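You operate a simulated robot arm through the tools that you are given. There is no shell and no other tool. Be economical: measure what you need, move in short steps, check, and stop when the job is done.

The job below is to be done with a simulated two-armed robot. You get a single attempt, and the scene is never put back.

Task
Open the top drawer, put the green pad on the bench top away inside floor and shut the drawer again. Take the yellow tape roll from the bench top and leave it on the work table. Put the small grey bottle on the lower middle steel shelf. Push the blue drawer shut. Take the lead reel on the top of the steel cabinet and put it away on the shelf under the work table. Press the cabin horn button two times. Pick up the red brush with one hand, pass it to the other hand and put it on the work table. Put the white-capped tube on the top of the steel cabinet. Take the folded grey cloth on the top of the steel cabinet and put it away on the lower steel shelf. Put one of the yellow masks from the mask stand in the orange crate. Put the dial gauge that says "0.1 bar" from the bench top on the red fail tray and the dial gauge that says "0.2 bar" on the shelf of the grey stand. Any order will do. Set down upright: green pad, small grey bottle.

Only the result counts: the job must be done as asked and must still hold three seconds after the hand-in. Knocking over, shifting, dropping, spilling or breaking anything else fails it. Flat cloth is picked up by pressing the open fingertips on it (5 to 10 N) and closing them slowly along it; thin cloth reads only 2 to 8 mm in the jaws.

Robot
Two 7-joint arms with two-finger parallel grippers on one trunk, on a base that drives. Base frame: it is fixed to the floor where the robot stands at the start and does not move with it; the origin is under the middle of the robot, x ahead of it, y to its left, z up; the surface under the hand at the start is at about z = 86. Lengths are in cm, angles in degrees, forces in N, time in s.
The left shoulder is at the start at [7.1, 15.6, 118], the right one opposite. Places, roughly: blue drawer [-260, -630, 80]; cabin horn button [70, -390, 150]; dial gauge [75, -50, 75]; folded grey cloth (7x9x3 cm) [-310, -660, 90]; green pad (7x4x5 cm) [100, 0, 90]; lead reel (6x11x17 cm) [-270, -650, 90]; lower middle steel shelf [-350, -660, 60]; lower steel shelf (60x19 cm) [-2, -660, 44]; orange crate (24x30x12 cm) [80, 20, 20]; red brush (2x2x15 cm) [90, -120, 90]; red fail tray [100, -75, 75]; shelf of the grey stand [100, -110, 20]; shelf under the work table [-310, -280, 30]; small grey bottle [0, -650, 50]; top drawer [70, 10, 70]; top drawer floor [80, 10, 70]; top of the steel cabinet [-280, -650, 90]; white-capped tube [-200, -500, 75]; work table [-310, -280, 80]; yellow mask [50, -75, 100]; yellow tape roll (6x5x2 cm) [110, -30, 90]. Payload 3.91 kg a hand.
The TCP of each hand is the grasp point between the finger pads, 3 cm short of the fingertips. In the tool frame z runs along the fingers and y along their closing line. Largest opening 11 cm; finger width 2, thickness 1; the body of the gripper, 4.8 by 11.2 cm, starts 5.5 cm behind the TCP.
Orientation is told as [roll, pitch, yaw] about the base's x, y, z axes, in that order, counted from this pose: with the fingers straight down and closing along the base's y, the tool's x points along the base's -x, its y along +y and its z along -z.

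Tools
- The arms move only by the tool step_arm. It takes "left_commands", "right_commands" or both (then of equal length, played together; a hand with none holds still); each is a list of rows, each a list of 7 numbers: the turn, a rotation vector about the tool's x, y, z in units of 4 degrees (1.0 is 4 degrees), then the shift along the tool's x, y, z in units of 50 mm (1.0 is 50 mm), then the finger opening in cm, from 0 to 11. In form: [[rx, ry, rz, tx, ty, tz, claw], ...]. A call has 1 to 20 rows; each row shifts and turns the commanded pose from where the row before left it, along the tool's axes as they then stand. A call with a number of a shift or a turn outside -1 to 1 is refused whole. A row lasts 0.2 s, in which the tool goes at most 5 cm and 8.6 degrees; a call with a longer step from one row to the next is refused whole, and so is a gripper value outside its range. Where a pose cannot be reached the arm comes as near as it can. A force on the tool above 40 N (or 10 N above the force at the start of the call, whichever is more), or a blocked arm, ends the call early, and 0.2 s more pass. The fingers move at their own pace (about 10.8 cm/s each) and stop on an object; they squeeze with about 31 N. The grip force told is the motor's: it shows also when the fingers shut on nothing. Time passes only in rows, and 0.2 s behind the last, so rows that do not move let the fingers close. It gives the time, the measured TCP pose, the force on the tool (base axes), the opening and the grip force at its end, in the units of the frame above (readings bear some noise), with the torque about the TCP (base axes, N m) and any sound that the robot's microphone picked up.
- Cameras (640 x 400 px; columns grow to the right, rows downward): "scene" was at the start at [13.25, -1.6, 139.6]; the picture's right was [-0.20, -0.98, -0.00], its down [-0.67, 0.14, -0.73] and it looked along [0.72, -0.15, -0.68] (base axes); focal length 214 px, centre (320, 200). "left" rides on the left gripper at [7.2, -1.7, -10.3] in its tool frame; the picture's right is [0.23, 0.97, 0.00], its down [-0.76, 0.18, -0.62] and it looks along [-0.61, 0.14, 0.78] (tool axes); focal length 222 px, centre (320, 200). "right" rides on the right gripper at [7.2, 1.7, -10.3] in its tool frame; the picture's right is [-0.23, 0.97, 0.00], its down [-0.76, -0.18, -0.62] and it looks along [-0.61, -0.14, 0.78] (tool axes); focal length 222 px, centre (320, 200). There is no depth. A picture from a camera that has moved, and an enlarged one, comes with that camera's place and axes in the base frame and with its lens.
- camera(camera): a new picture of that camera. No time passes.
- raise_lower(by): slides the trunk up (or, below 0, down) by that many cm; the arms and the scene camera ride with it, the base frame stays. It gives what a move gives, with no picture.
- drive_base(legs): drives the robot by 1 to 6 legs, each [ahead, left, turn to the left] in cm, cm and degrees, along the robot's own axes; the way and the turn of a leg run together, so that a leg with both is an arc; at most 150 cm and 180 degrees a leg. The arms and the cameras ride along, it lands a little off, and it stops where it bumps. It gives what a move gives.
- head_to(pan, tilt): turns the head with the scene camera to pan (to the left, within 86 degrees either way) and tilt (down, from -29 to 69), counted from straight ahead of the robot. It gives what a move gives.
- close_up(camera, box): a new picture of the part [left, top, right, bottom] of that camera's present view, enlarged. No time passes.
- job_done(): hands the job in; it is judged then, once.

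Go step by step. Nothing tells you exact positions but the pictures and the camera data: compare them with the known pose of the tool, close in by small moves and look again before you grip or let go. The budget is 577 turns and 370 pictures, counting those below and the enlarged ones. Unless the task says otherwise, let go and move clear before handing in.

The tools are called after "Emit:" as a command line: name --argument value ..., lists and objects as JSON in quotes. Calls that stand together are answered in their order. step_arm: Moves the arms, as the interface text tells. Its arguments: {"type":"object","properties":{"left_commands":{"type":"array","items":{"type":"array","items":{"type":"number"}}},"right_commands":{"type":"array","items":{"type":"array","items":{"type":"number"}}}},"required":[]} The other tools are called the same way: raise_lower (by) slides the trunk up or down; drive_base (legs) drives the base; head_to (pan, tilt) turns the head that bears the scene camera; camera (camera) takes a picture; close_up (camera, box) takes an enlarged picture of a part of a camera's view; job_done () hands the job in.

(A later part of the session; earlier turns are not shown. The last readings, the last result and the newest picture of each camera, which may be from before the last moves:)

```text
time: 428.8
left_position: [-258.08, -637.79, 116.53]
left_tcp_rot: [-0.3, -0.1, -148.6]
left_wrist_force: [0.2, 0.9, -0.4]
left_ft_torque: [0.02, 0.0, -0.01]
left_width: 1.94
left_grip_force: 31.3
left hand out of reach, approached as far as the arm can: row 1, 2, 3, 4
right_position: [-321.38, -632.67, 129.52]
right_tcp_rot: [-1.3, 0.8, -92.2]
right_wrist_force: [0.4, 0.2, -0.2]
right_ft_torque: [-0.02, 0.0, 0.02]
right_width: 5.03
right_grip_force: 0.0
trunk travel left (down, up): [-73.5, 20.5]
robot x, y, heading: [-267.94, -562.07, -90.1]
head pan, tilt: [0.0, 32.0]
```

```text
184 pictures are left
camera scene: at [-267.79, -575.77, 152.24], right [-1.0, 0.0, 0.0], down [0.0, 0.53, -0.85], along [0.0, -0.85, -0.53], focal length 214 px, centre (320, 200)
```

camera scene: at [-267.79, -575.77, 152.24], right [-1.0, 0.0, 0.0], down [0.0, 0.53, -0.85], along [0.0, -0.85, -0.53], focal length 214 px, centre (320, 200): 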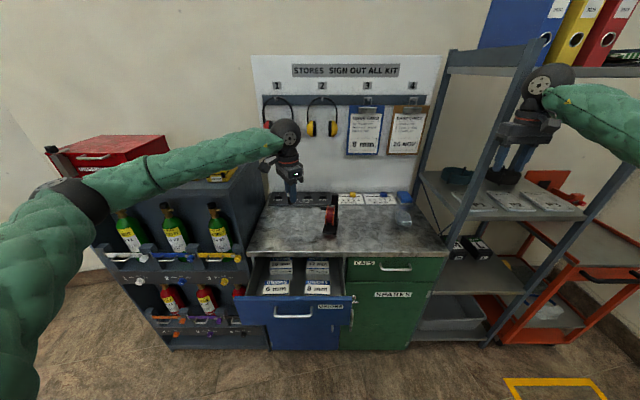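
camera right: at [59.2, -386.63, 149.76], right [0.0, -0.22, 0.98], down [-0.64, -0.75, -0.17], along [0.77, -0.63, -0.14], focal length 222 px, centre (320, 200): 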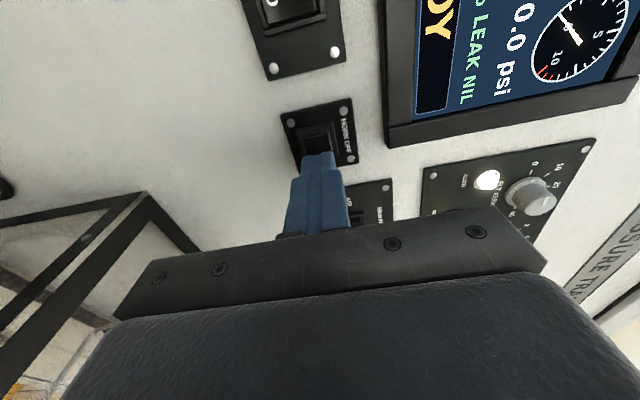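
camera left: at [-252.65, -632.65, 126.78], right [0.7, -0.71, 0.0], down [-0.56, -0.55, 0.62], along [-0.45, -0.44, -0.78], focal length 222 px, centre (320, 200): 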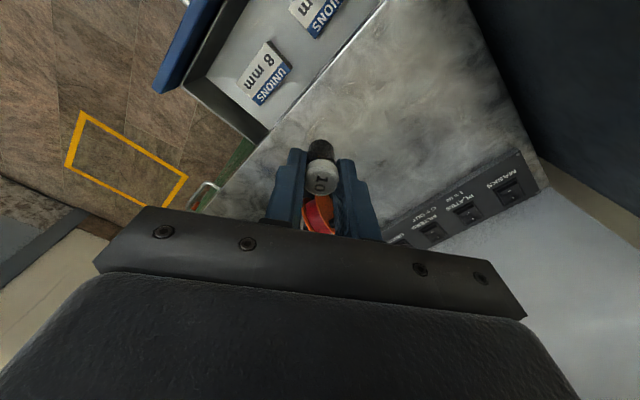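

The yaw limits reach. I unwind the left wrist, and pull the right hand back from the rack.

Emit:
step_arm --left_commands '[[0, 0, -1, 0, 0, 0, 1], [0, 0, -1, 0, 0, 0, 1], [0, 0, -1, 0, 0, 0, 1], [0, 0, -1, 0, 0, 0, 1], [0, 0, -1, 0, 0, 0, 1], [0, 0, -1, 0, 0, 0, 1], [0, 0, -1, 0, 0, 0, 1], [0, 0, -1, 0, 0, 0, 1], [0, 0, -1, 0, 0, 0, 1], [0, 0, -1, 0, 0, 0, 1], [0, 0, -1, 0, 0, 0, 1], [0, 0, -1, 0, 0, 0, 1], [0, 0, -1, 0, 0, 0, 1], [0, 0, -1, 0, 0, 0, 1], [0, 0, -0.3, 0, 0, 0, 1]]' --right_commands '[[0, 0, 0, 0.7, 0, 0, 5], [0, 0, 0, 0.7, 0, 0, 5], [0, 0, 0, 0.7, 0, 0, 5], [0, 0, 0, 0, 0, 0, 5], [0, 0, 0, 0, 0, 0, 5], [0, 0, 0, 0, 0, 0, 5], [0, 0, 0, 0, 0, 0, 5], [0, 0, 0, 0, 0, 0, 5], [0, 0, 0, 0, 0, 0, 5], [0, 0, 0, 0, 0, 0, 5], [0, 0, 0, 0, 0, 0, 5], [0, 0, 0, 0, 0, 0, 5], [0, 0, 0, 0, 0, 0, 5], [0, 0, 0, 0, 0, 0, 5], [0, 0, 0, 0, 0, 0, 5]]'

Emit:
step_arm --left_commands '[[0, 0, 0, -0.6, 0, 0.2, 1], [0, 0, 0, -0.6, 0, 0.4, 1], [0, 0, 0, -0.6, 0, 0.4, 1], [0, 0, 0, -0.5, 0, 0.4, 1]]'

Emit:
camera --camera "left"

```text
time: 432.0
left_position: [-258.24, -638.03, 116.48]
left_tcp_rot: [-0.3, 0.1, -91.4]
left_wrist_force: [0.0, 0.4, 0.5]
left_ft_torque: [0.0, 0.05, 0.03]
left_width: 1.97
left_grip_force: 30.8
right_position: [-320.86, -622.22, 129.61]
right_tcp_rot: [-1.2, 0.8, -92.2]
right_wrist_force: [-0.1, -0.2, 0.3]
right_ft_torque: [0.01, -0.02, -0.01]
right_width: 5.0
right_grip_force: 0.0
trunk travel left (down, up): [-73.5, 20.5]
robot x, y, heading: [-267.85, -561.89, -90.2]
head pan, tilt: [0.0, 32.0]
```

```text
time: 433.0
left_position: [-258.16, -649.47, 109.41]
left_tcp_rot: [-0.2, 0.2, -91.5]
left_wrist_force: [-0.4, -0.8, 0.0]
left_ft_torque: [-0.01, -0.01, 0.02]
left_width: 1.97
left_grip_force: 31.4
right_position: [-320.81, -622.3, 129.49]
right_tcp_rot: [-1.4, 0.8, -92.1]
right_wrist_force: [-0.3, -1.2, 0.2]
right_ft_torque: [0.0, 0.03, 0.02]
right_width: 5.0
right_grip_force: 0.1
trunk travel left (down, up): [-73.5, 20.5]
robot x, y, heading: [-267.77, -562.33, -90.1]
head pan, tilt: [0.0, 32.0]
```

```text
183 pictures are left
camera left: at [-259.63, -642.22, 119.75], right [0.98, 0.2, 0.0], down [0.16, -0.77, 0.62], along [0.12, -0.61, -0.78], focal length 222 px, centre (320, 200)
```

left: 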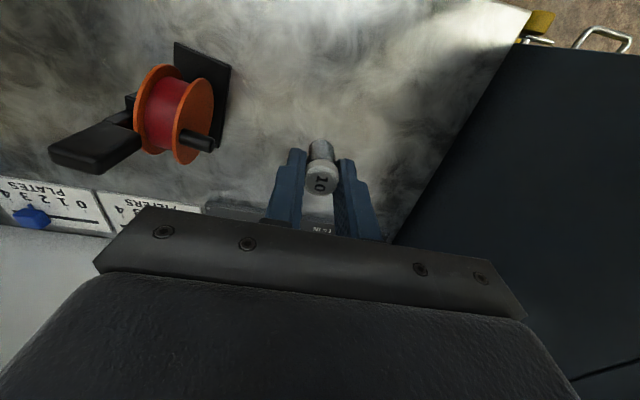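

The spot below is free. I lower the vial until contact.

Emit:
step_arm --left_commands '[[0, 0, 0, 0, 0, 0.6, 1], [0, 0, 0, 0, 0, 0.6, 1], [0, 0, 0, 0, 0, 0.6, 1], [0, 0, 0, 0, 0, 0.5, 1], [0, 0, 0, 0, 0, 0.3, 1]]'

Emit:
camera --camera "left"

Emit:
close_up --camera "scene" --box '[235, 150, 445, 300]'

```text
time: 434.2
left_position: [-258.39, -649.41, 96.54]
left_tcp_rot: [-0.2, 0.2, -91.4]
left_wrist_force: [-0.3, 0.3, 0.0]
left_ft_torque: [0.02, 0.0, 0.0]
left_width: 1.98
left_grip_force: 30.6
right_position: [-320.78, -622.16, 129.64]
right_tcp_rot: [-1.2, 0.8, -92.2]
right_wrist_force: [0.3, -1.0, 0.5]
right_ft_torque: [-0.01, -0.01, 0.0]
right_width: 5.02
right_grip_force: 0.1
trunk travel left (down, up): [-73.5, 20.5]
robot x, y, heading: [-267.72, -561.64, -90.0]
head pan, tilt: [0.0, 32.0]
```

```text
182 pictures are left
camera left: at [-259.78, -642.06, 106.84], right [0.98, 0.2, 0.0], down [0.16, -0.77, 0.62], along [0.12, -0.61, -0.78], focal length 222 px, centre (320, 200)
```

left: 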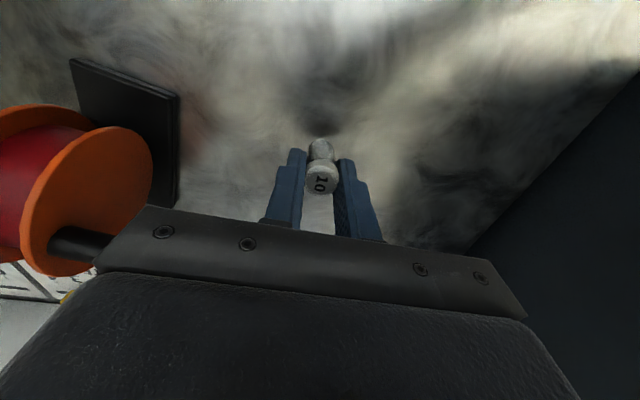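

```text
2.67 times, centred on (340, 225) of scene
camera zoom: at [-267.8, -575.83, 152.23], right [-1.0, 0.0, 0.0], down [0.0, 0.53, -0.85], along [0.0, -0.85, -0.53], focal length 572 px, centre (267, 133)
```

zoom: 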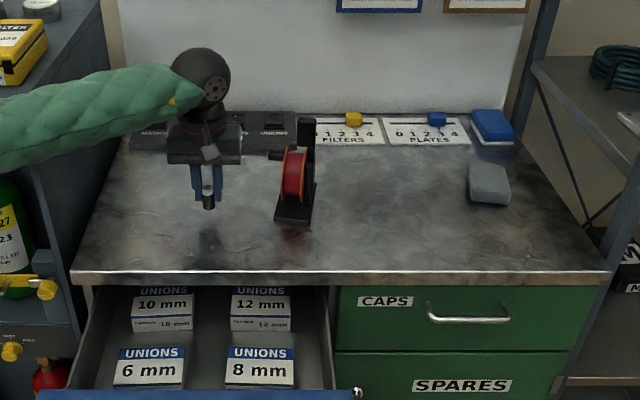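

I shift 3 cm away from the reel and creep down.

Emit:
step_arm --left_commands '[[0, 0, 0, 0, 0.6, 0, 1], [0, 0, 0, 0, 0, 0.3, 1], [0, 0, 0, 0, 0, 0.2, 1], [0, 0, 0, 0, 0, 0.1, 1], [0, 0, 0, 0, 0, 0.1, 1]]'

```text
time: 435.4
left_position: [-255.83, -648.92, 93.76]
left_tcp_rot: [0.0, -0.4, -91.4]
left_wrist_force: [-5.5, -3.2, 20.1]
left_ft_torque: [-0.01, 0.29, 0.0]
left_width: 2.02
left_grip_force: 31.2
right_position: [-321.29, -621.3, 129.82]
right_tcp_rot: [-0.9, 0.3, -92.3]
right_wrist_force: [1.2, -0.4, 0.1]
right_ft_torque: [0.03, -0.01, 0.02]
right_width: 5.03
right_grip_force: 0.1
trunk travel left (down, up): [-73.5, 20.5]
robot x, y, heading: [-267.67, -561.58, -90.2]
head pan, tilt: [0.0, 32.0]
```

Contact; the top is at z ≈ 90.4. I ease up slightly and release.

Emit:
step_arm --left_commands '[[0, 0, 0, 0, 0, -0.12, 1], [0, 0, 0, 0, 0, 0, 2.4], [0, 0, 0, 0, 0, 0, 3.5], [0, 0, 0, 0, 0, 0, 4.5], [0, 0, 0, 0, 0, -0.3, 4.5], [0, 0, 0, 0, 0, -0.8, 4.5], [0, 0, 0, 0, 0, -0.8, 4.5], [0, 0, 0, 0, 0, -0.8, 4.5], [0, 0, 0, 0, 0, -0.8, 4.5]]'

Emit:
camera --camera "left"

```text
time: 437.4
left_position: [-255.29, -649.4, 111.07]
left_tcp_rot: [-0.2, 0.0, -91.5]
left_wrist_force: [0.8, -0.4, -0.3]
left_ft_torque: [0.03, -0.02, 0.03]
left_width: 4.51
left_grip_force: 0.0
right_position: [-320.68, -622.14, 129.69]
right_tcp_rot: [-1.3, 0.8, -92.2]
right_wrist_force: [0.4, 0.7, 0.0]
right_ft_torque: [-0.02, 0.03, 0.0]
right_width: 5.01
right_grip_force: 0.0
trunk travel left (down, up): [-73.5, 20.5]
robot x, y, heading: [-268.0, -562.17, -90.2]
head pan, tilt: [0.0, 32.0]
```

```text
180 pictures are left
camera left: at [-256.73, -642.11, 121.41], right [0.98, 0.2, 0.0], down [0.16, -0.77, 0.62], along [0.12, -0.61, -0.78], focal length 222 px, centre (320, 200)
```

left: 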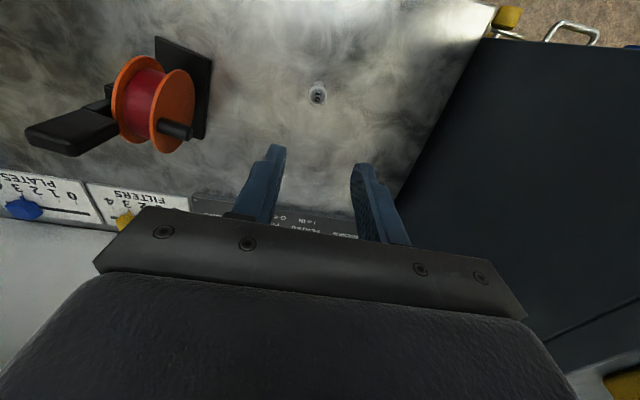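

The vial stands upright on the cabinet. Next the blue drawer: I back off, lower the trunk, and tilt the left tool forward to push its face.

Emit:
step_arm --left_commands '[[0, 0, 0, 0.8, 0, 0, 0], [0, 0, 0, 0.8, 0, 0, 0], [0, 0, 0, 0.8, 0, 0, 0], [0, 0, 0, 0.6, 0, 0, 0]]'

Emit:
drive_base --legs '[[-33, 0, 0]]'

Emit:
raise_lower --by -38

Emit:
step_arm --left_commands '[[0, -1, 0, 0, 0, 0, 0], [0, -1, 0, 0, 0, 0, 0], [0, -1, 0, 0, 0, 0, 0], [0, -1, 0, 0, 0, 0, 0], [0, -1, 0, 0, 0, 0, 0], [0, -1, 0, 0, 0, 0, 0], [0, -1, 0, 0, 0, 0, 0], [0, -1, 0, 0, 0, 0, 0], [0, -1, 0, 0, 0, 0, 0], [0, -1, 0, 0, 0, 0, 0], [0, -1, 0, 0, 0, 0, 0], [0, -1, 0, 0, 0, 0, 0], [0, -1, 0, 0, 0, 0, 0], [0, -1, 0, 0, 0, 0, 0], [0, -1, 0, 0, 0, 0, 0], [0, -1, 0, 0, 0, 0, 0], [0, -1, 0, 0, 0, 0, 0], [0, -1, 0, 0, 0, 0, 0]]'

Emit:
camera --camera "scene"

```text
time: 438.4
left_position: [-254.95, -634.41, 111.22]
left_tcp_rot: [-0.2, 0.0, -91.5]
left_wrist_force: [0.8, -0.2, -0.2]
left_ft_torque: [0.02, -0.03, -0.02]
left_width: 0.0
left_grip_force: 30.6
right_position: [-320.77, -621.96, 129.74]
right_tcp_rot: [-1.3, 0.8, -92.2]
right_wrist_force: [0.0, 0.4, 0.2]
right_ft_torque: [-0.02, 0.01, 0.02]
right_width: 5.04
right_grip_force: 0.0
trunk travel left (down, up): [-73.5, 20.5]
robot x, y, heading: [-268.09, -561.83, -89.9]
head pan, tilt: [0.0, 32.0]
```

```text
time: 440.6
left_position: [-255.09, -601.3, 111.27]
left_tcp_rot: [-0.2, 0.0, -91.6]
left_wrist_force: [0.1, 0.1, -0.4]
left_ft_torque: [-0.02, 0.01, 0.0]
left_width: 0.0
left_grip_force: 30.8
right_position: [-320.96, -588.89, 129.7]
right_tcp_rot: [-1.3, 0.8, -92.3]
right_wrist_force: [-0.2, 0.5, 0.3]
right_ft_torque: [-0.03, -0.01, -0.02]
right_width: 5.01
right_grip_force: 0.1
trunk travel left (down, up): [-73.5, 20.5]
robot x, y, heading: [-267.89, -528.63, -90.2]
head pan, tilt: [0.0, 32.0]
```

```text
time: 444.3
left_position: [-255.05, -601.34, 73.29]
left_tcp_rot: [-0.2, 0.1, -91.5]
left_wrist_force: [-0.7, 0.3, -0.6]
left_ft_torque: [-0.01, 0.0, 0.02]
left_width: 0.0
left_grip_force: 30.8
right_position: [-320.86, -588.9, 91.71]
right_tcp_rot: [-1.3, 0.8, -92.4]
right_wrist_force: [0.2, -0.9, 0.0]
right_ft_torque: [0.04, -0.02, 0.02]
right_width: 5.04
right_grip_force: 0.1
trunk travel left (down, up): [-35.5, 58.5]
robot x, y, heading: [-267.92, -529.23, -89.8]
head pan, tilt: [0.0, 32.0]
```

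```text
time: 448.1
left_position: [-255.08, -601.39, 73.28]
left_tcp_rot: [-0.4, -63.8, -91.0]
left_wrist_force: [-0.8, 0.4, 0.3]
left_ft_torque: [0.02, -0.01, 0.01]
left_width: 0.0
left_grip_force: 30.9
left hand out of reach, approached as far as the arm can: row 17, 18
right_position: [-320.97, -588.91, 91.63]
right_tcp_rot: [-1.3, 0.8, -92.3]
right_wrist_force: [-0.9, -0.3, 0.0]
right_ft_torque: [0.01, 0.01, 0.01]
right_width: 5.01
right_grip_force: 0.0
trunk travel left (down, up): [-35.5, 58.5]
robot x, y, heading: [-267.54, -528.84, -90.1]
head pan, tilt: [0.0, 32.0]
```

```text
179 pictures are left
camera scene: at [-267.8, -542.71, 114.23], right [-1.0, 0.0, 0.0], down [0.0, 0.53, -0.85], along [0.0, -0.85, -0.53], focal length 214 px, centre (320, 200)
```

scene: 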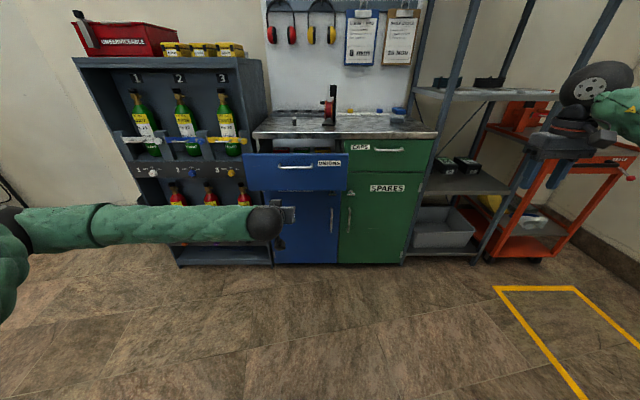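

The face spans z 71–86 at y ≈ -620, handle at z 83. I raise to z 77, center, and push forward gently.

Emit:
step_arm --left_commands '[[0, 0, 0, -0.36, -0.35, -0.18, 0], [0, 0, 0, -0.36, -0.35, -0.18, 0], [0, 0, 0, -0.265, 0, 0.538, 0], [0, 0, 0, -0.265, 0, 0.538, 0], [0, 0, 0, -0.265, 0, 0.538, 0], [0, 0, 0, -0.265, 0, 0.538, 0]]'

Emit:
close_up --camera "scene" --box '[220, 120, 380, 230]'

```text
time: 449.5
left_position: [-258.69, -613.14, 77.14]
left_tcp_rot: [-0.5, -63.8, -91.1]
left_wrist_force: [0.3, 0.6, 1.3]
left_ft_torque: [0.01, 0.01, 0.0]
left_width: 0.02
left_grip_force: 31.6
right_position: [-320.81, -588.89, 91.64]
right_tcp_rot: [-1.4, 0.8, -92.2]
right_wrist_force: [-0.9, 0.3, 0.4]
right_ft_torque: [-0.02, -0.01, 0.0]
right_width: 5.0
right_grip_force: 0.1
trunk travel left (down, up): [-35.5, 58.5]
robot x, y, heading: [-267.79, -528.81, -90.1]
head pan, tilt: [0.0, 32.0]
```

```text
3.64 times, centred on (300, 175) of scene
camera zoom: at [-267.82, -542.73, 114.22], right [-1.0, 0.0, 0.0], down [0.0, 0.53, -0.85], along [0.0, -0.85, -0.53], focal length 780 px, centre (393, 291)
```

zoom: 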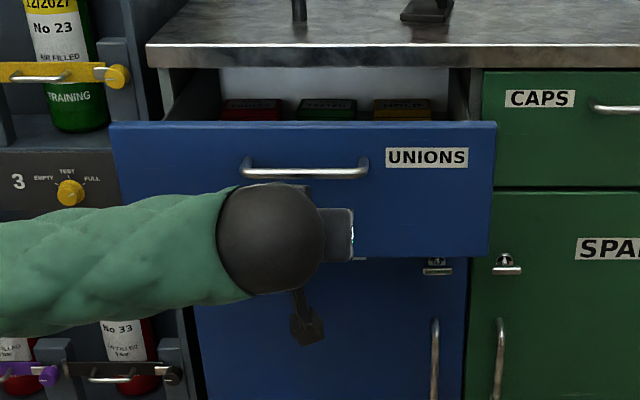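

Emit:
step_arm --left_commands '[[0, 0, 0, -0.09, 0, 0.18, 0], [0, 0, 0, -0.09, 0, 0.18, 0], [0, 0, 0, -0.09, 0, 0.18, 0], [0, 0, 0, -0.13, 0, 0.27, 0], [0, 0, 0, -0.13, 0, 0.27, 0], [0, 0, 0, -0.13, 0, 0.27, 0], [0, 0, 0, -0.13, 0, 0.27, 0]]'

Emit:
close_up --camera "scene" --box '[220, 120, 380, 230]'

```text
time: 451.1
left_position: [-259.31, -622.29, 77.29]
left_tcp_rot: [-0.4, -63.8, -91.1]
left_wrist_force: [0.2, 0.8, 0.4]
left_ft_torque: [0.04, 0.0, 0.01]
left_width: 0.0
left_grip_force: 31.1
right_position: [-320.87, -588.85, 91.65]
right_tcp_rot: [-1.3, 0.8, -92.3]
right_wrist_force: [-0.4, -0.1, -1.3]
right_ft_torque: [0.02, 0.03, 0.01]
right_width: 4.99
right_grip_force: 0.1
trunk travel left (down, up): [-35.5, 58.5]
robot x, y, heading: [-267.77, -528.73, -90.2]
head pan, tilt: [0.0, 32.0]
```

```text
3.64 times, centred on (300, 175) of scene
camera zoom: at [-267.82, -542.74, 114.22], right [-1.0, 0.0, 0.0], down [0.0, 0.53, -0.85], along [0.0, -0.85, -0.53], focal length 780 px, centre (393, 291)
```

zoom: 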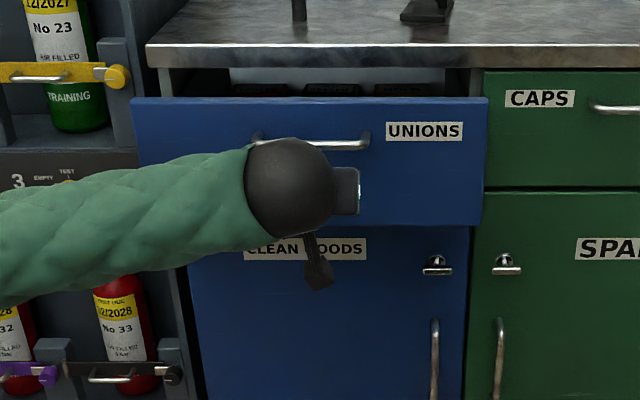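

The drawer moves in. I keep pushing.

Emit:
step_arm --left_commands '[[0, 0, 0, -0.11, 0, 0.23, 0], [0, 0, 0, -0.11, 0, 0.23, 0], [0, 0, 0, -0.11, 0, 0.23, 0], [0, 0, 0, -0.11, 0, 0.23, 0], [0, 0, 0, -0.11, 0, 0.23, 0], [0, 0, 0, -0.11, 0, 0.23, 0]]'

Emit:
close_up --camera "scene" --box '[220, 120, 380, 230]'

```text
time: 452.5
left_position: [-259.45, -630.11, 77.18]
left_tcp_rot: [-0.5, -63.8, -91.1]
left_wrist_force: [-0.8, -0.2, 0.4]
left_ft_torque: [0.0, 0.0, 0.01]
left_width: 0.0
left_grip_force: 31.9
right_position: [-320.89, -588.84, 91.61]
right_tcp_rot: [-1.3, 0.8, -92.4]
right_wrist_force: [-0.2, -0.3, 0.7]
right_ft_torque: [-0.03, -0.01, -0.01]
right_width: 5.03
right_grip_force: 0.0
trunk travel left (down, up): [-35.5, 58.5]
robot x, y, heading: [-267.42, -529.05, -89.9]
head pan, tilt: [0.0, 32.0]
```

```text
3.64 times, centred on (300, 175) of scene
camera zoom: at [-267.82, -542.74, 114.22], right [-1.0, 0.0, 0.0], down [0.0, 0.53, -0.85], along [0.0, -0.85, -0.53], focal length 780 px, centre (393, 291)
```

zoom: 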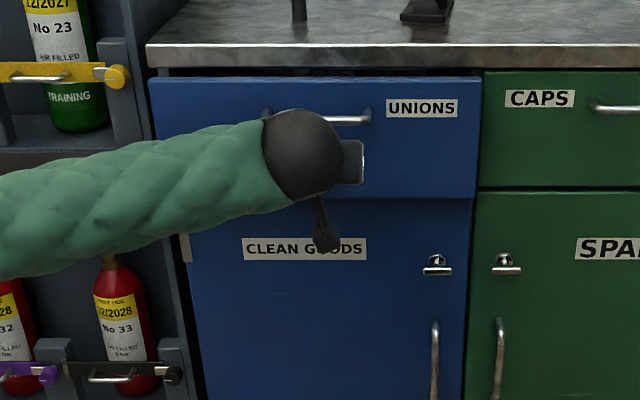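

Nearly shut. I push the last centimetres slowly until it stops.

Emit:
step_arm --left_commands '[[0, 0, 0, -0.09, 0, 0.18, 0], [0, 0, 0, -0.07, 0, 0.14, 0], [0, 0, 0, -0.05, 0, 0.1, 0], [0, 0, 0, -0.05, 0, 0.1, 0], [0, 0, 0, -0.05, 0, 0.1, 0]]'

Emit:
close_up --camera "scene" --box '[220, 120, 380, 230]'

```text
time: 453.7
left_position: [-259.44, -633.38, 77.08]
left_tcp_rot: [-0.4, -63.9, -91.3]
left_wrist_force: [0.1, -0.1, 0.5]
left_ft_torque: [-0.02, -0.01, 0.02]
left_width: 0.0
left_grip_force: 31.2
right_position: [-320.95, -588.89, 91.7]
right_tcp_rot: [-1.3, 0.8, -92.3]
right_wrist_force: [0.5, 0.6, 0.3]
right_ft_torque: [-0.02, 0.01, -0.02]
right_width: 4.98
right_grip_force: 0.1
trunk travel left (down, up): [-35.5, 58.5]
robot x, y, heading: [-267.72, -528.75, -89.9]
head pan, tilt: [0.0, 32.0]
```

```text
3.64 times, centred on (300, 175) of scene
camera zoom: at [-267.81, -542.73, 114.22], right [-1.0, 0.0, 0.0], down [0.0, 0.53, -0.85], along [0.0, -0.85, -0.53], focal length 780 px, centre (393, 291)
```

zoom: 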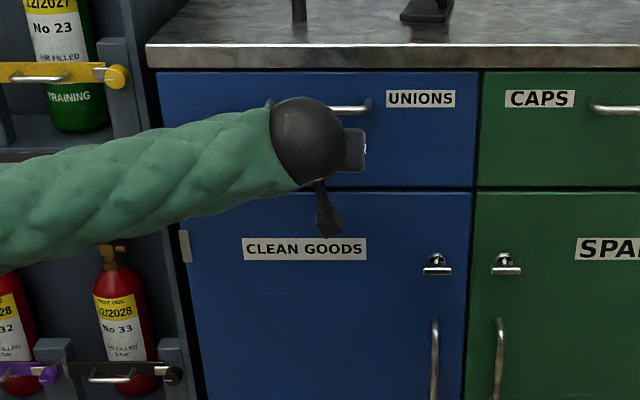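

Emit:
step_arm --left_commands '[[0, 0, 0, -0.03, 0, 0.06, 0], [0, 0, 0, -0.03, 0, 0.06, 0], [0, 0, 0, -0.03, 0, 0.06, 0], [0, 0, 0, -0.03, 0, 0.06, 0]]'

```text
time: 454.6
left_position: [-259.34, -634.05, 77.14]
left_tcp_rot: [-0.4, -63.7, -91.3]
left_wrist_force: [1.8, 17.4, 5.6]
left_ft_torque: [-0.07, 0.04, 0.1]
left_width: 0.01
left_grip_force: 30.8
right_position: [-320.7, -588.74, 91.75]
right_tcp_rot: [-1.3, 0.6, -92.1]
right_wrist_force: [-0.6, 0.4, -0.1]
right_ft_torque: [0.03, -0.02, 0.0]
right_width: 5.04
right_grip_force: 0.0
trunk travel left (down, up): [-35.5, 58.5]
robot x, y, heading: [-267.94, -528.99, -89.9]
head pan, tilt: [0.0, 32.0]
stopped in row 4 (left hand): the force on the tool passed its limit at 49 N (the readings are from after the stop); the commanded pose is now the measured one
```

Firm stop: the drawer is shut. I withdraw the hand, turn it down and raise the trunk.

Emit:
step_arm --left_commands '[[0, 0, 0, 0.1, 0, -0.3, 0], [0, 0, 0, 0.35, 0, -0.7, 0], [0, 0, 0, 0.35, 0, -0.7, 0], [0, 0, 0, 0.35, 0, -0.7, 0], [0, 0, 0, 0.35, 0, -0.7, 0], [0, 0, 0, 0.35, 0, -0.7, 0], [0, 0, 0, 0.35, 0, -0.7, 0], [0, 0, 0, 0.35, 0, -0.7, 0]]'

Emit:
step_arm --left_commands '[[0, 1, 0, 0, 0, 0, 5], [0, 1, 0, 0, 0, 0, 5], [0, 1, 0, 0, 0, 0, 5], [0, 1, 0, 0, 0, 0, 5], [0, 1, 0, 0, 0, 0, 5], [0, 1, 0, 0, 0, 0, 5], [0, 1, 0, 0, 0, 0, 5], [0, 1, 0, 0, 0, 0, 5], [0, 1, 0, 0, 0, 0, 5], [0, 1, 0, 0, 0, 0, 5], [0, 1, 0, 0, 0, 0, 5], [0, 1, 0, 0, 0, 0, 5], [0, 1, 0, 0, 0, 0, 5], [0, 1, 0, 0, 0, 0, 5], [0, 1, 0, 0, 0, 0, 5], [0, 1, 0, 0, 0, 0, 5]]'

Emit:
raise_lower --by 38

Emit:
camera --camera "scene"

```text
time: 456.4
left_position: [-258.8, -605.19, 77.09]
left_tcp_rot: [-0.4, -63.7, -91.2]
left_wrist_force: [0.6, 0.5, -0.2]
left_ft_torque: [-0.02, 0.02, 0.0]
left_width: 0.0
left_grip_force: 30.7
right_position: [-320.84, -588.83, 91.73]
right_tcp_rot: [-1.3, 0.8, -92.4]
right_wrist_force: [0.1, 0.3, -0.8]
right_ft_torque: [0.0, 0.01, 0.0]
right_width: 4.99
right_grip_force: 0.0
trunk travel left (down, up): [-35.5, 58.5]
robot x, y, heading: [-267.71, -528.83, -90.0]
head pan, tilt: [0.0, 32.0]
```

```text
time: 459.8
left_position: [-258.58, -605.39, 77.1]
left_tcp_rot: [0.0, 0.5, -91.6]
left_wrist_force: [1.2, -0.1, 0.0]
left_ft_torque: [-0.03, 0.01, -0.03]
left_width: 5.01
left_grip_force: 0.1
right_position: [-320.99, -588.89, 91.59]
right_tcp_rot: [-1.3, 0.7, -92.2]
right_wrist_force: [0.4, 0.1, -0.8]
right_ft_torque: [0.02, 0.01, 0.0]
right_width: 5.02
right_grip_force: 0.1
trunk travel left (down, up): [-35.5, 58.5]
robot x, y, heading: [-267.72, -528.53, -90.0]
head pan, tilt: [0.0, 32.0]
```

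```text
time: 463.4
left_position: [-258.61, -605.38, 115.01]
left_tcp_rot: [-0.2, 0.4, -91.6]
left_wrist_force: [-0.5, -0.8, 0.1]
left_ft_torque: [-0.01, 0.03, -0.01]
left_width: 5.03
left_grip_force: 0.0
right_position: [-320.89, -588.89, 129.54]
right_tcp_rot: [-1.3, 0.9, -92.2]
right_wrist_force: [-0.1, 0.6, 0.2]
right_ft_torque: [0.03, -0.01, 0.01]
right_width: 4.99
right_grip_force: 0.1
trunk travel left (down, up): [-73.5, 20.5]
robot x, y, heading: [-267.78, -528.99, -90.0]
head pan, tilt: [0.0, 32.0]
```

```text
174 pictures are left
camera scene: at [-267.8, -542.71, 152.22], right [-1.0, 0.0, 0.0], down [0.0, 0.53, -0.85], along [0.0, -0.85, -0.53], focal length 214 px, centre (320, 200)
```

scene: 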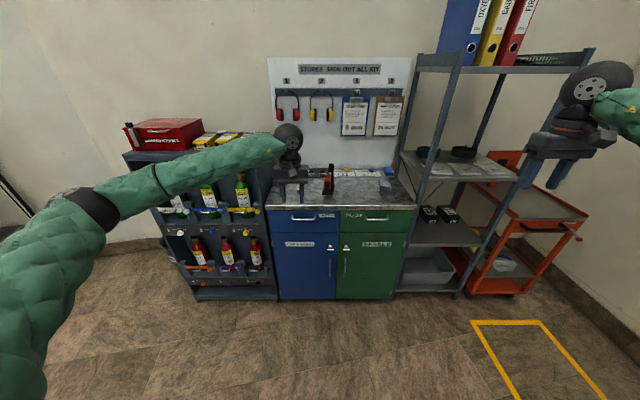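

The drawer is shut. Before picking the cloth I look left toward the lower steel shelf near [-2,-660].

Emit:
head_to --pan 70 --tilt 15

Emit:
camera --camera "scene"

```text
time: 464.8
left_position: [-258.69, -605.34, 114.97]
left_tcp_rot: [-0.2, 0.4, -91.5]
left_wrist_force: [-0.6, -0.2, 0.9]
left_ft_torque: [-0.01, -0.01, 0.01]
left_width: 5.0
left_grip_force: 0.2
right_position: [-320.98, -588.78, 129.54]
right_tcp_rot: [-1.3, 0.8, -92.2]
right_wrist_force: [0.6, 0.5, 0.1]
right_ft_torque: [0.01, 0.0, 0.0]
right_width: 5.02
right_grip_force: 0.0
trunk travel left (down, up): [-73.5, 20.5]
robot x, y, heading: [-267.63, -528.71, -90.0]
head pan, tilt: [70.0, 15.0]
```

```text
173 pictures are left
camera scene: at [-259.02, -536.95, 154.96], right [-0.34, -0.94, 0.0], down [-0.24, 0.09, -0.97], along [0.91, -0.33, -0.26], focal length 214 px, centre (320, 200)
```

scene: 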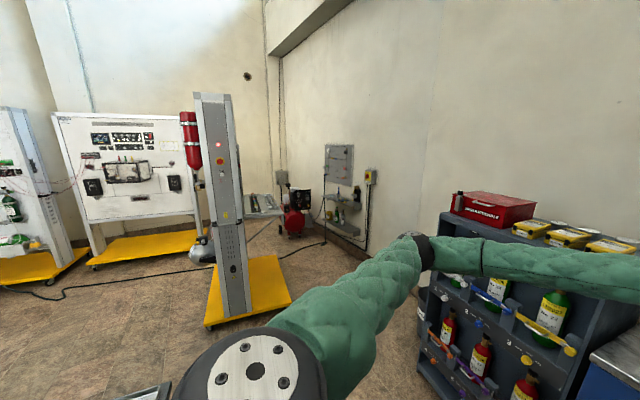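

Emit:
close_up --camera "scene" --box '[270, 135, 390, 260]'

```text
3.20 times, centred on (330, 198) of scene
camera zoom: at [-259.02, -536.95, 154.96], right [-0.34, -0.94, 0.0], down [-0.24, 0.09, -0.97], along [0.91, -0.33, -0.26], focal length 686 px, centre (288, 208)
```

zoom: 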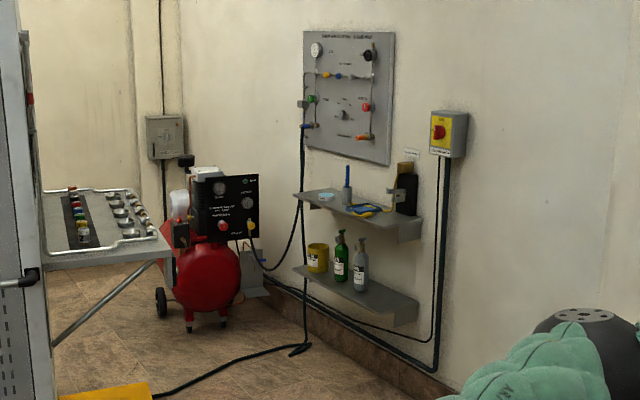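

The target is a pair of wall shelves; the lower one spans x -31…26, front y ≈ -648, z 44, with the grey bottle near [-2,-660]. I'll take the cloth first with the right hand pitched 45°, so it can be laid flat there. I arrange the arms and go closer.

Emit:
step_arm --left_commands '[[0, 0, 0, 0.7, 0.3, -0.4, 5], [0, 0, 0, 0.7, 0.3, -0.4, 5], [0, 0, 0, 0.7, 0.3, -0.4, 5], [0, 0, 0, 0.4, 0.3, -0.4, 5], [0, 0, 0, 0, 0, 0, 5], [0, 0, 0, 0, 0, 0, 5]]' --right_commands '[[0.3, 0.2, 0.3, 0, 0.9, 0, 10], [0, 0, 0, 0, 0.9, 0, 10], [0, 0, 0, 0, 0.9, 0, 10], [0, 0, 0, 0, 0.9, 0, 10], [0, 0, 0, 0, 0.9, 0, 10], [0, 0, 0, 0, 0.9, 0, 10]]'

Emit:
drive_base --legs '[[25, -17, 0]]'

Emit:
head_to --pan 0 --tilt 35

Emit:
camera --camera "scene"

Emit:
camera --camera "right"

```text
time: 466.2
left_position: [-252.06, -593.18, 123.23]
left_tcp_rot: [-0.3, 0.4, -91.6]
left_wrist_force: [-0.1, 0.0, -0.7]
left_ft_torque: [0.02, 0.04, 0.01]
left_width: 5.02
left_grip_force: 0.1
right_position: [-293.79, -590.36, 128.58]
right_tcp_rot: [-2.6, 1.6, -93.5]
right_wrist_force: [0.0, 0.1, 0.5]
right_ft_torque: [0.0, 0.01, 0.02]
right_width: 10.0
right_grip_force: 0.0
trunk travel left (down, up): [-73.5, 20.5]
robot x, y, heading: [-268.07, -528.75, -90.2]
head pan, tilt: [70.0, 15.0]
```

```text
time: 468.3
left_position: [-269.33, -618.23, 123.33]
left_tcp_rot: [-0.3, 0.4, -91.5]
left_wrist_force: [-0.4, -0.3, 0.7]
left_ft_torque: [0.01, 0.01, 0.0]
left_width: 5.01
left_grip_force: 0.0
right_position: [-310.78, -615.53, 128.56]
right_tcp_rot: [-2.6, 1.6, -93.5]
right_wrist_force: [-0.5, 0.3, 0.3]
right_ft_torque: [0.04, 0.01, 0.0]
right_width: 10.01
right_grip_force: 0.1
trunk travel left (down, up): [-73.5, 20.5]
robot x, y, heading: [-284.37, -554.04, -90.0]
head pan, tilt: [70.0, 15.0]
```

```text
time: 469.7
left_position: [-269.42, -618.23, 123.37]
left_tcp_rot: [-0.2, 0.3, -91.6]
left_wrist_force: [-0.1, 0.1, 0.4]
left_ft_torque: [0.01, 0.0, -0.01]
left_width: 5.01
left_grip_force: 0.0
right_position: [-310.86, -615.57, 128.52]
right_tcp_rot: [-2.4, 1.6, -93.5]
right_wrist_force: [0.8, 0.5, -0.2]
right_ft_torque: [-0.04, 0.0, -0.01]
right_width: 9.98
right_grip_force: 0.0
trunk travel left (down, up): [-73.5, 20.5]
robot x, y, heading: [-284.56, -553.95, -90.0]
head pan, tilt: [0.0, 35.0]
```

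```text
171 pictures are left
camera scene: at [-284.68, -567.71, 151.76], right [-1.0, 0.0, 0.0], down [0.0, 0.57, -0.82], along [0.0, -0.82, -0.57], focal length 214 px, centre (320, 200)
```

scene: 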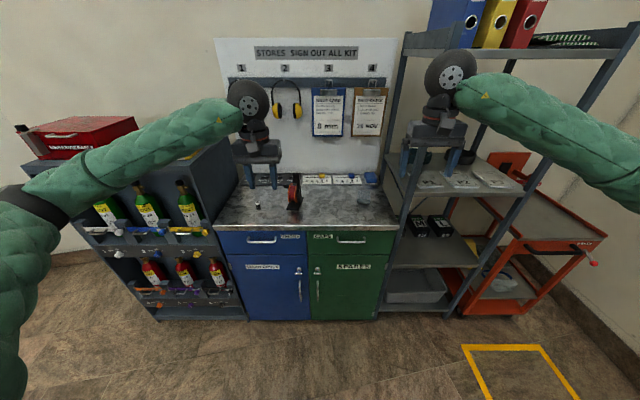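

```text
170 pictures are left
camera right: at [-308.19, -608.67, 139.04], right [0.96, -0.29, -0.05], down [-0.2, -0.77, 0.61], along [-0.21, -0.57, -0.79], focal length 222 px, centre (320, 200)
```

right: 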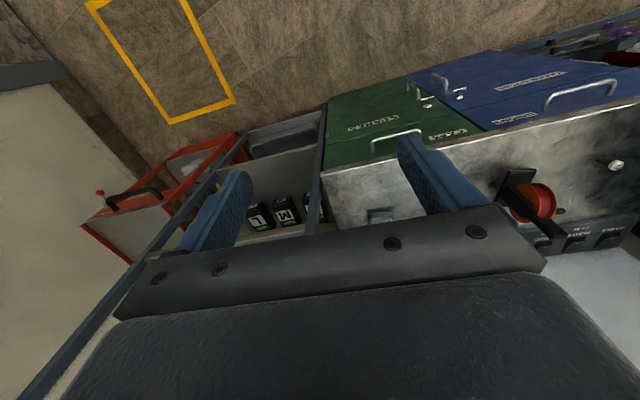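

Emit:
close_up --camera "scene" --box '[320, 160, 420, 240]'

Emit:
step_arm --right_commands '[[-0.62, -0.4, -0.87, 0, 0, 0, 10], [0, -1, 0, 0, 0, 0, 10], [0, -1, 0, 0, 0, 0, 10], [0, -1, 0, 0, 0, 0, 10], [0, -1, 0, 0, 0, 0, 10], [0, -1, 0, 0, 0, 0, 10], [0, -1, 0, 0, 0, 0, 10], [0, -1, 0, 0, 0, 0, 10], [0, -1, 0, 0, 0, 0, 10], [0, -1, 0, 0, 0, 0, 10], [0, -1, 0, 0, 0, 0, 10], [0, -1, 0, 0, 0, 0, 10], [0, -0.25, 0, 0, 0, 0, 10]]'

Emit:
camera --camera "right"

```text
5.00 times, centred on (370, 200) of scene
camera zoom: at [-284.68, -567.71, 151.76], right [-1.0, 0.0, 0.0], down [0.0, 0.57, -0.82], along [0.0, -0.82, -0.57], focal length 1072 px, centre (70, 200)
```

zoom: 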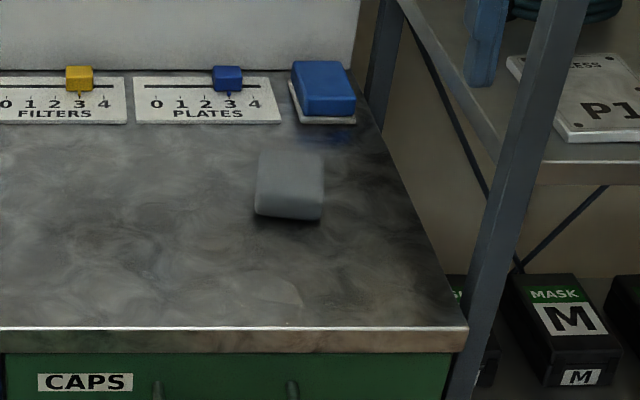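

```text
time: 472.5
left_position: [-269.21, -618.24, 123.24]
left_tcp_rot: [-0.1, 0.4, -91.6]
left_wrist_force: [0.1, -0.4, 0.7]
left_ft_torque: [-0.04, -0.01, 0.04]
left_width: 5.0
left_grip_force: 0.0
right_position: [-310.76, -615.49, 128.46]
right_tcp_rot: [0.0, -45.1, -90.0]
right_wrist_force: [-0.2, -0.1, 0.2]
right_ft_torque: [-0.03, -0.03, -0.01]
right_width: 10.0
right_grip_force: 0.0
trunk travel left (down, up): [-73.5, 20.5]
robot x, y, heading: [-284.89, -553.98, -90.1]
head pan, tilt: [0.0, 35.0]
```

```text
168 pictures are left
camera right: at [-309.05, -603.1, 130.71], right [0.97, -0.16, 0.16], down [-0.18, -0.1, 0.98], along [-0.14, -0.98, -0.12], focal length 222 px, centre (320, 200)
```

right: 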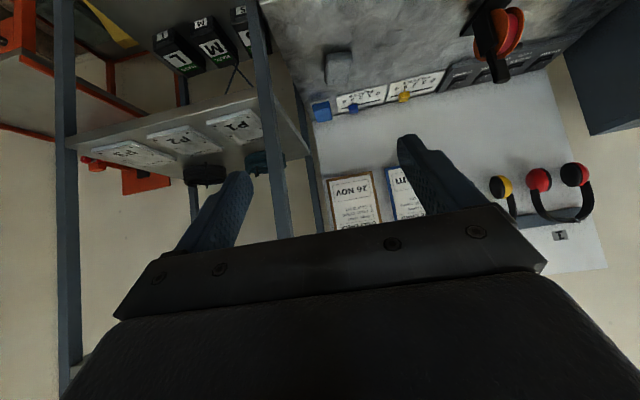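

The cloth is 6.5 cm wide along x at [-306.2,-654]. I approach along the tilted tool axis, stopping 8 cm short to check.

Emit:
step_arm --right_commands '[[0, 0, 0, -0.03, 0.092, 0.86, 9.5], [0, 0, 0, -0.03, 0.092, 0.86, 9.5], [0, 0, 0, -0.03, 0.092, 0.86, 9.5], [0, 0, 0, -0.03, 0.092, 0.86, 9.5], [0, 0, 0, -0.03, 0.092, 0.86, 9.5], [0, 0, 0, -0.03, 0.092, 0.86, 9.5], [0, 0, 0, -0.03, 0.092, 0.86, 9.5], [0, 0, 0, -0.03, 0.092, 0.86, 9.5], [0, 0, 0, -0.03, 0.092, 0.86, 9.5], [0, 0, 0, -0.03, 0.092, 0.86, 9.5]]'

Emit:
camera --camera "right"

Emit:
close_up --camera "scene" --box '[300, 130, 440, 240]'

```text
time: 474.7
left_position: [-269.2, -618.29, 123.27]
left_tcp_rot: [-0.2, 0.4, -91.6]
left_wrist_force: [0.4, -0.9, 0.2]
left_ft_torque: [0.04, -0.02, 0.01]
left_width: 5.02
left_grip_force: 0.1
right_position: [-306.29, -647.09, 99.41]
right_tcp_rot: [0.0, -44.8, -90.1]
right_wrist_force: [-1.2, 0.5, 0.2]
right_ft_torque: [0.02, 0.0, 0.0]
right_width: 9.49
right_grip_force: 0.1
trunk travel left (down, up): [-73.5, 20.5]
robot x, y, heading: [-284.44, -553.62, -89.9]
head pan, tilt: [0.0, 35.0]
```

```text
167 pictures are left
camera right: at [-304.64, -634.82, 101.62], right [0.97, -0.16, 0.16], down [-0.18, -0.1, 0.98], along [-0.14, -0.98, -0.13], focal length 222 px, centre (320, 200)
```

right: 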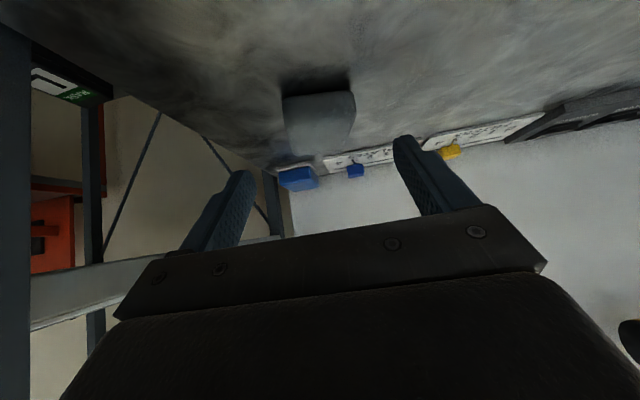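

```text
3.64 times, centred on (370, 185) of scene
camera zoom: at [-284.66, -567.88, 151.74], right [-1.0, 0.0, 0.0], down [0.0, 0.57, -0.82], along [0.0, -0.82, -0.57], focal length 780 px, centre (138, 254)
```

zoom: 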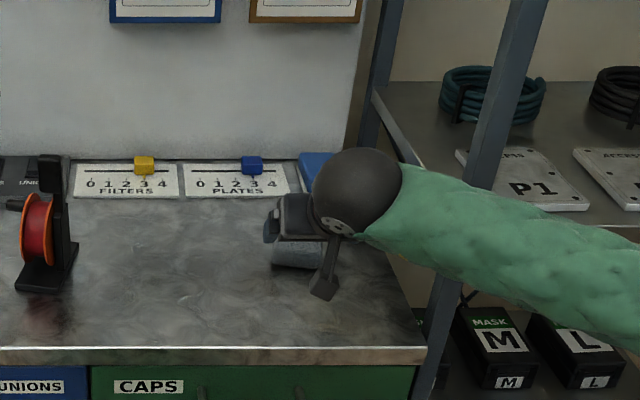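

Aligned. I go the last 8 cm and close on the cloth's sides.

Emit:
step_arm --right_commands '[[0, 0, 0, 0.02, 0, 0.4, 9.5], [0, 0, 0, 0.02, 0, 0.4, 9.5], [0, 0, 0, 0.02, 0, 0.4, 9.5], [0, 0, 0, 0, 0, 0.3, 9.5], [0, 0, 0, 0, 0, 0, 9.5]]'

Emit:
camera --camera "right"

```text
time: 475.9
left_position: [-269.44, -618.12, 123.33]
left_tcp_rot: [-0.2, 0.2, -91.7]
left_wrist_force: [-1.5, -0.6, 0.2]
left_ft_torque: [0.01, -0.02, -0.01]
left_width: 5.0
left_grip_force: 0.1
right_position: [-306.36, -652.04, 93.74]
right_tcp_rot: [0.0, -44.9, -90.0]
right_wrist_force: [1.3, -0.2, 0.3]
right_ft_torque: [-0.01, 0.0, 0.02]
right_width: 9.5
right_grip_force: 0.0
trunk travel left (down, up): [-73.5, 20.5]
robot x, y, heading: [-285.13, -554.09, -90.1]
head pan, tilt: [0.0, 35.0]
```

```text
165 pictures are left
camera right: at [-304.57, -639.63, 96.03], right [0.97, -0.16, 0.16], down [-0.18, -0.1, 0.98], along [-0.14, -0.98, -0.12], focal length 222 px, centre (320, 200)
```

right: 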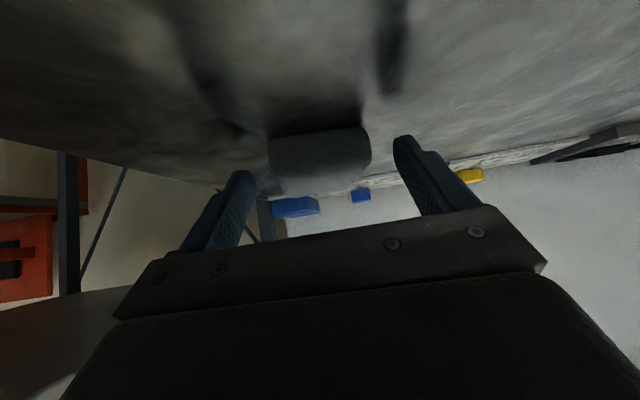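

Emit:
step_arm --right_commands '[[0, 0, 0, 0, 0, 0, 8], [0, 0, 0, 0, 0, 0, 7], [0, 0, 0, 0, 0, 0, 6], [0, 0, 0, 0, 0, 0, 5], [0, 0, 0, 0, 0, 0, 4], [0, 0, 0, 0, 0, 0, 3], [0, 0, 0, 0, 0, 0, 2]]'

Emit:
camera --camera "right"

```text
time: 477.5
left_position: [-269.31, -618.15, 123.34]
left_tcp_rot: [-0.2, 0.5, -91.6]
left_wrist_force: [0.6, 0.0, 0.2]
left_ft_torque: [-0.01, 0.0, 0.01]
left_width: 5.01
left_grip_force: 0.0
right_position: [-306.34, -652.01, 93.86]
right_tcp_rot: [0.0, -45.1, -90.0]
right_wrist_force: [0.0, -0.5, -0.5]
right_ft_torque: [0.03, 0.01, -0.05]
right_width: 6.82
right_grip_force: 31.5
trunk travel left (down, up): [-73.5, 20.5]
robot x, y, heading: [-284.45, -553.79, -90.3]
head pan, tilt: [0.0, 35.0]
```

```text
164 pictures are left
camera right: at [-304.55, -639.66, 96.02], right [0.97, -0.16, 0.16], down [-0.18, -0.1, 0.98], along [-0.14, -0.98, -0.12], focal length 222 px, centre (320, 200)
```

right: 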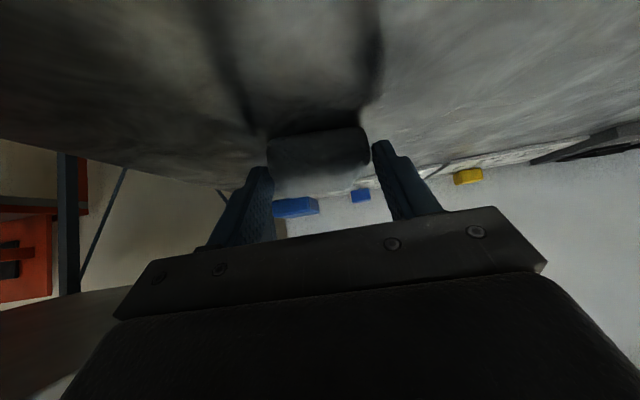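

Gripped like a block at 6.8 cm. I lift it and check.

Emit:
step_arm --right_commands '[[0, 0, 0, -0.2, 0, -0.2, 2], [0, 0, 0, -0.4, 0, -0.4, 2], [0, 0, 0, -0.5, 0, -0.5, 2], [0, 0, 0, -0.5, 0, -0.5, 2], [0, 0, 0, -0.5, 0, -0.5, 2], [0, 0, 0, 0, 0, -0.7, 2], [0, 0, 0, 0, 0, -0.7, 2], [0, 0, 0, 0.3, 0, -0.7, 2], [0, 0, 0, 0.3, 0, -0.7, 2], [0, 0, 0, 0.3, 0, -0.7, 2]]'

Emit:
camera --camera "scene"

```text
time: 479.7
left_position: [-269.24, -618.17, 123.33]
left_tcp_rot: [-0.2, 0.2, -91.5]
left_wrist_force: [0.1, -0.5, 0.3]
left_ft_torque: [-0.02, -0.02, 0.01]
left_width: 5.01
left_grip_force: 0.0
right_position: [-306.1, -636.35, 117.86]
right_tcp_rot: [-0.1, -45.1, -90.0]
right_wrist_force: [0.8, -0.1, -0.8]
right_ft_torque: [0.03, -0.02, 0.0]
right_width: 6.77
right_grip_force: 31.3
trunk travel left (down, up): [-73.5, 20.5]
robot x, y, heading: [-284.95, -553.87, -90.0]
head pan, tilt: [0.0, 35.0]
```

```text
163 pictures are left
camera scene: at [-284.7, -567.63, 151.77], right [-1.0, 0.0, 0.0], down [0.0, 0.57, -0.82], along [0.0, -0.82, -0.57], focal length 214 px, centre (320, 200)
```

scene: 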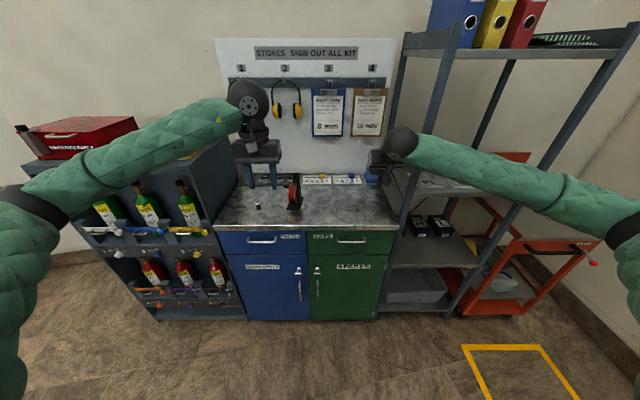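

Cloth held. I turn left and drive along the corridor toward the wall shelves.

Emit:
drive_base --legs '[[0, 0, 90], [0, -20, 0], [100, 0, 0], [45, 0, 0]]'

Emit:
head_to --pan -15 --tilt 25

Emit:
camera --camera "scene"

```text
time: 487.4
left_position: [-181.77, -562.97, 123.73]
left_tcp_rot: [-0.7, -0.1, -5.7]
left_wrist_force: [-0.9, -1.0, 0.0]
left_ft_torque: [0.03, 0.03, 0.0]
left_width: 4.98
left_grip_force: 0.0
right_position: [-166.17, -601.42, 118.35]
right_tcp_rot: [-0.9, -45.1, -3.7]
right_wrist_force: [1.3, -0.9, -1.7]
right_ft_torque: [0.05, 0.02, 0.05]
right_width: 6.65
right_grip_force: 31.3
trunk travel left (down, up): [-73.5, 20.5]
robot x, y, heading: [-246.02, -574.88, -4.4]
head pan, tilt: [0.0, 35.0]
stopped in leg 3: the robot was blocked; the commanded pose is now the measured one
```

```text
time: 488.2
left_position: [-182.06, -563.08, 124.11]
left_tcp_rot: [-0.5, -0.5, -5.5]
left_wrist_force: [0.4, 0.1, 0.0]
left_ft_torque: [-0.02, 0.0, -0.02]
left_width: 5.02
left_grip_force: 0.1
right_position: [-166.43, -601.32, 118.58]
right_tcp_rot: [-0.6, -45.4, -3.8]
right_wrist_force: [0.0, 0.4, -1.0]
right_ft_torque: [-0.01, 0.04, 0.0]
right_width: 6.61
right_grip_force: 31.2
trunk travel left (down, up): [-73.5, 20.5]
robot x, y, heading: [-245.76, -574.89, -4.2]
head pan, tilt: [-15.0, 25.0]
```

```text
162 pictures are left
camera scene: at [-233.82, -577.11, 153.52], right [-0.33, -0.95, 0.0], down [-0.39, 0.13, -0.91], along [0.86, -0.3, -0.41], focal length 214 px, centre (320, 200)
```

scene: 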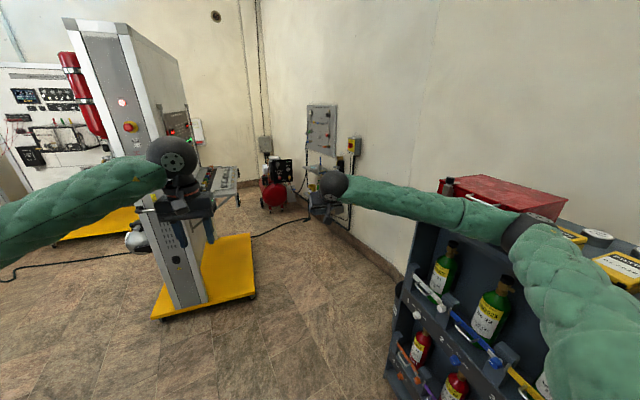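

Blocked: the right elbow met the extinguisher rack. I move left away from it and check that nothing shifted.

Emit:
drive_base --legs '[[0, 15, 0]]'

Emit:
head_to --pan -50 --tilt 30

Emit:
camera --camera "scene"

```text
time: 489.5
left_position: [-179.51, -548.25, 123.19]
left_tcp_rot: [-0.3, 0.3, -5.0]
left_wrist_force: [-0.1, 0.7, 0.0]
left_ft_torque: [-0.06, -0.01, 0.03]
left_width: 5.0
left_grip_force: 0.0
right_position: [-163.61, -586.22, 117.2]
right_tcp_rot: [-0.2, -44.5, -3.3]
right_wrist_force: [0.0, 1.8, 0.4]
right_ft_torque: [-0.02, 0.03, -0.05]
right_width: 6.61
right_grip_force: 30.8
trunk travel left (down, up): [-73.5, 20.5]
robot x, y, heading: [-244.65, -560.44, -3.5]
head pan, tilt: [-15.0, 25.0]
```

```text
time: 490.5
left_position: [-179.44, -548.62, 123.24]
left_tcp_rot: [-0.1, 0.3, -5.0]
left_wrist_force: [0.6, 0.0, -0.3]
left_ft_torque: [0.01, 0.01, 0.03]
left_width: 5.01
left_grip_force: 0.1
right_position: [-163.71, -586.47, 117.26]
right_tcp_rot: [0.1, -44.5, -3.6]
right_wrist_force: [0.7, 0.3, -0.5]
right_ft_torque: [0.01, 0.05, 0.01]
right_width: 6.58
right_grip_force: 31.2
trunk travel left (down, up): [-73.5, 20.5]
robot x, y, heading: [-244.98, -560.33, -3.8]
head pan, tilt: [-50.0, 30.0]
```

```text
161 pictures are left
camera scene: at [-234.14, -567.67, 152.53], right [-0.8, -0.59, 0.0], down [-0.3, 0.4, -0.87], along [0.51, -0.7, -0.5], focal length 214 px, centre (320, 200)
```

scene: 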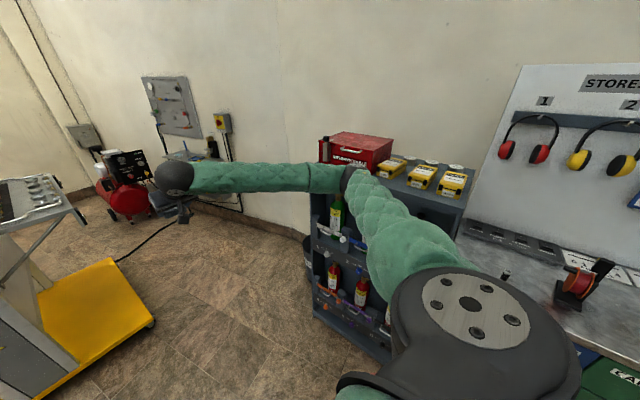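

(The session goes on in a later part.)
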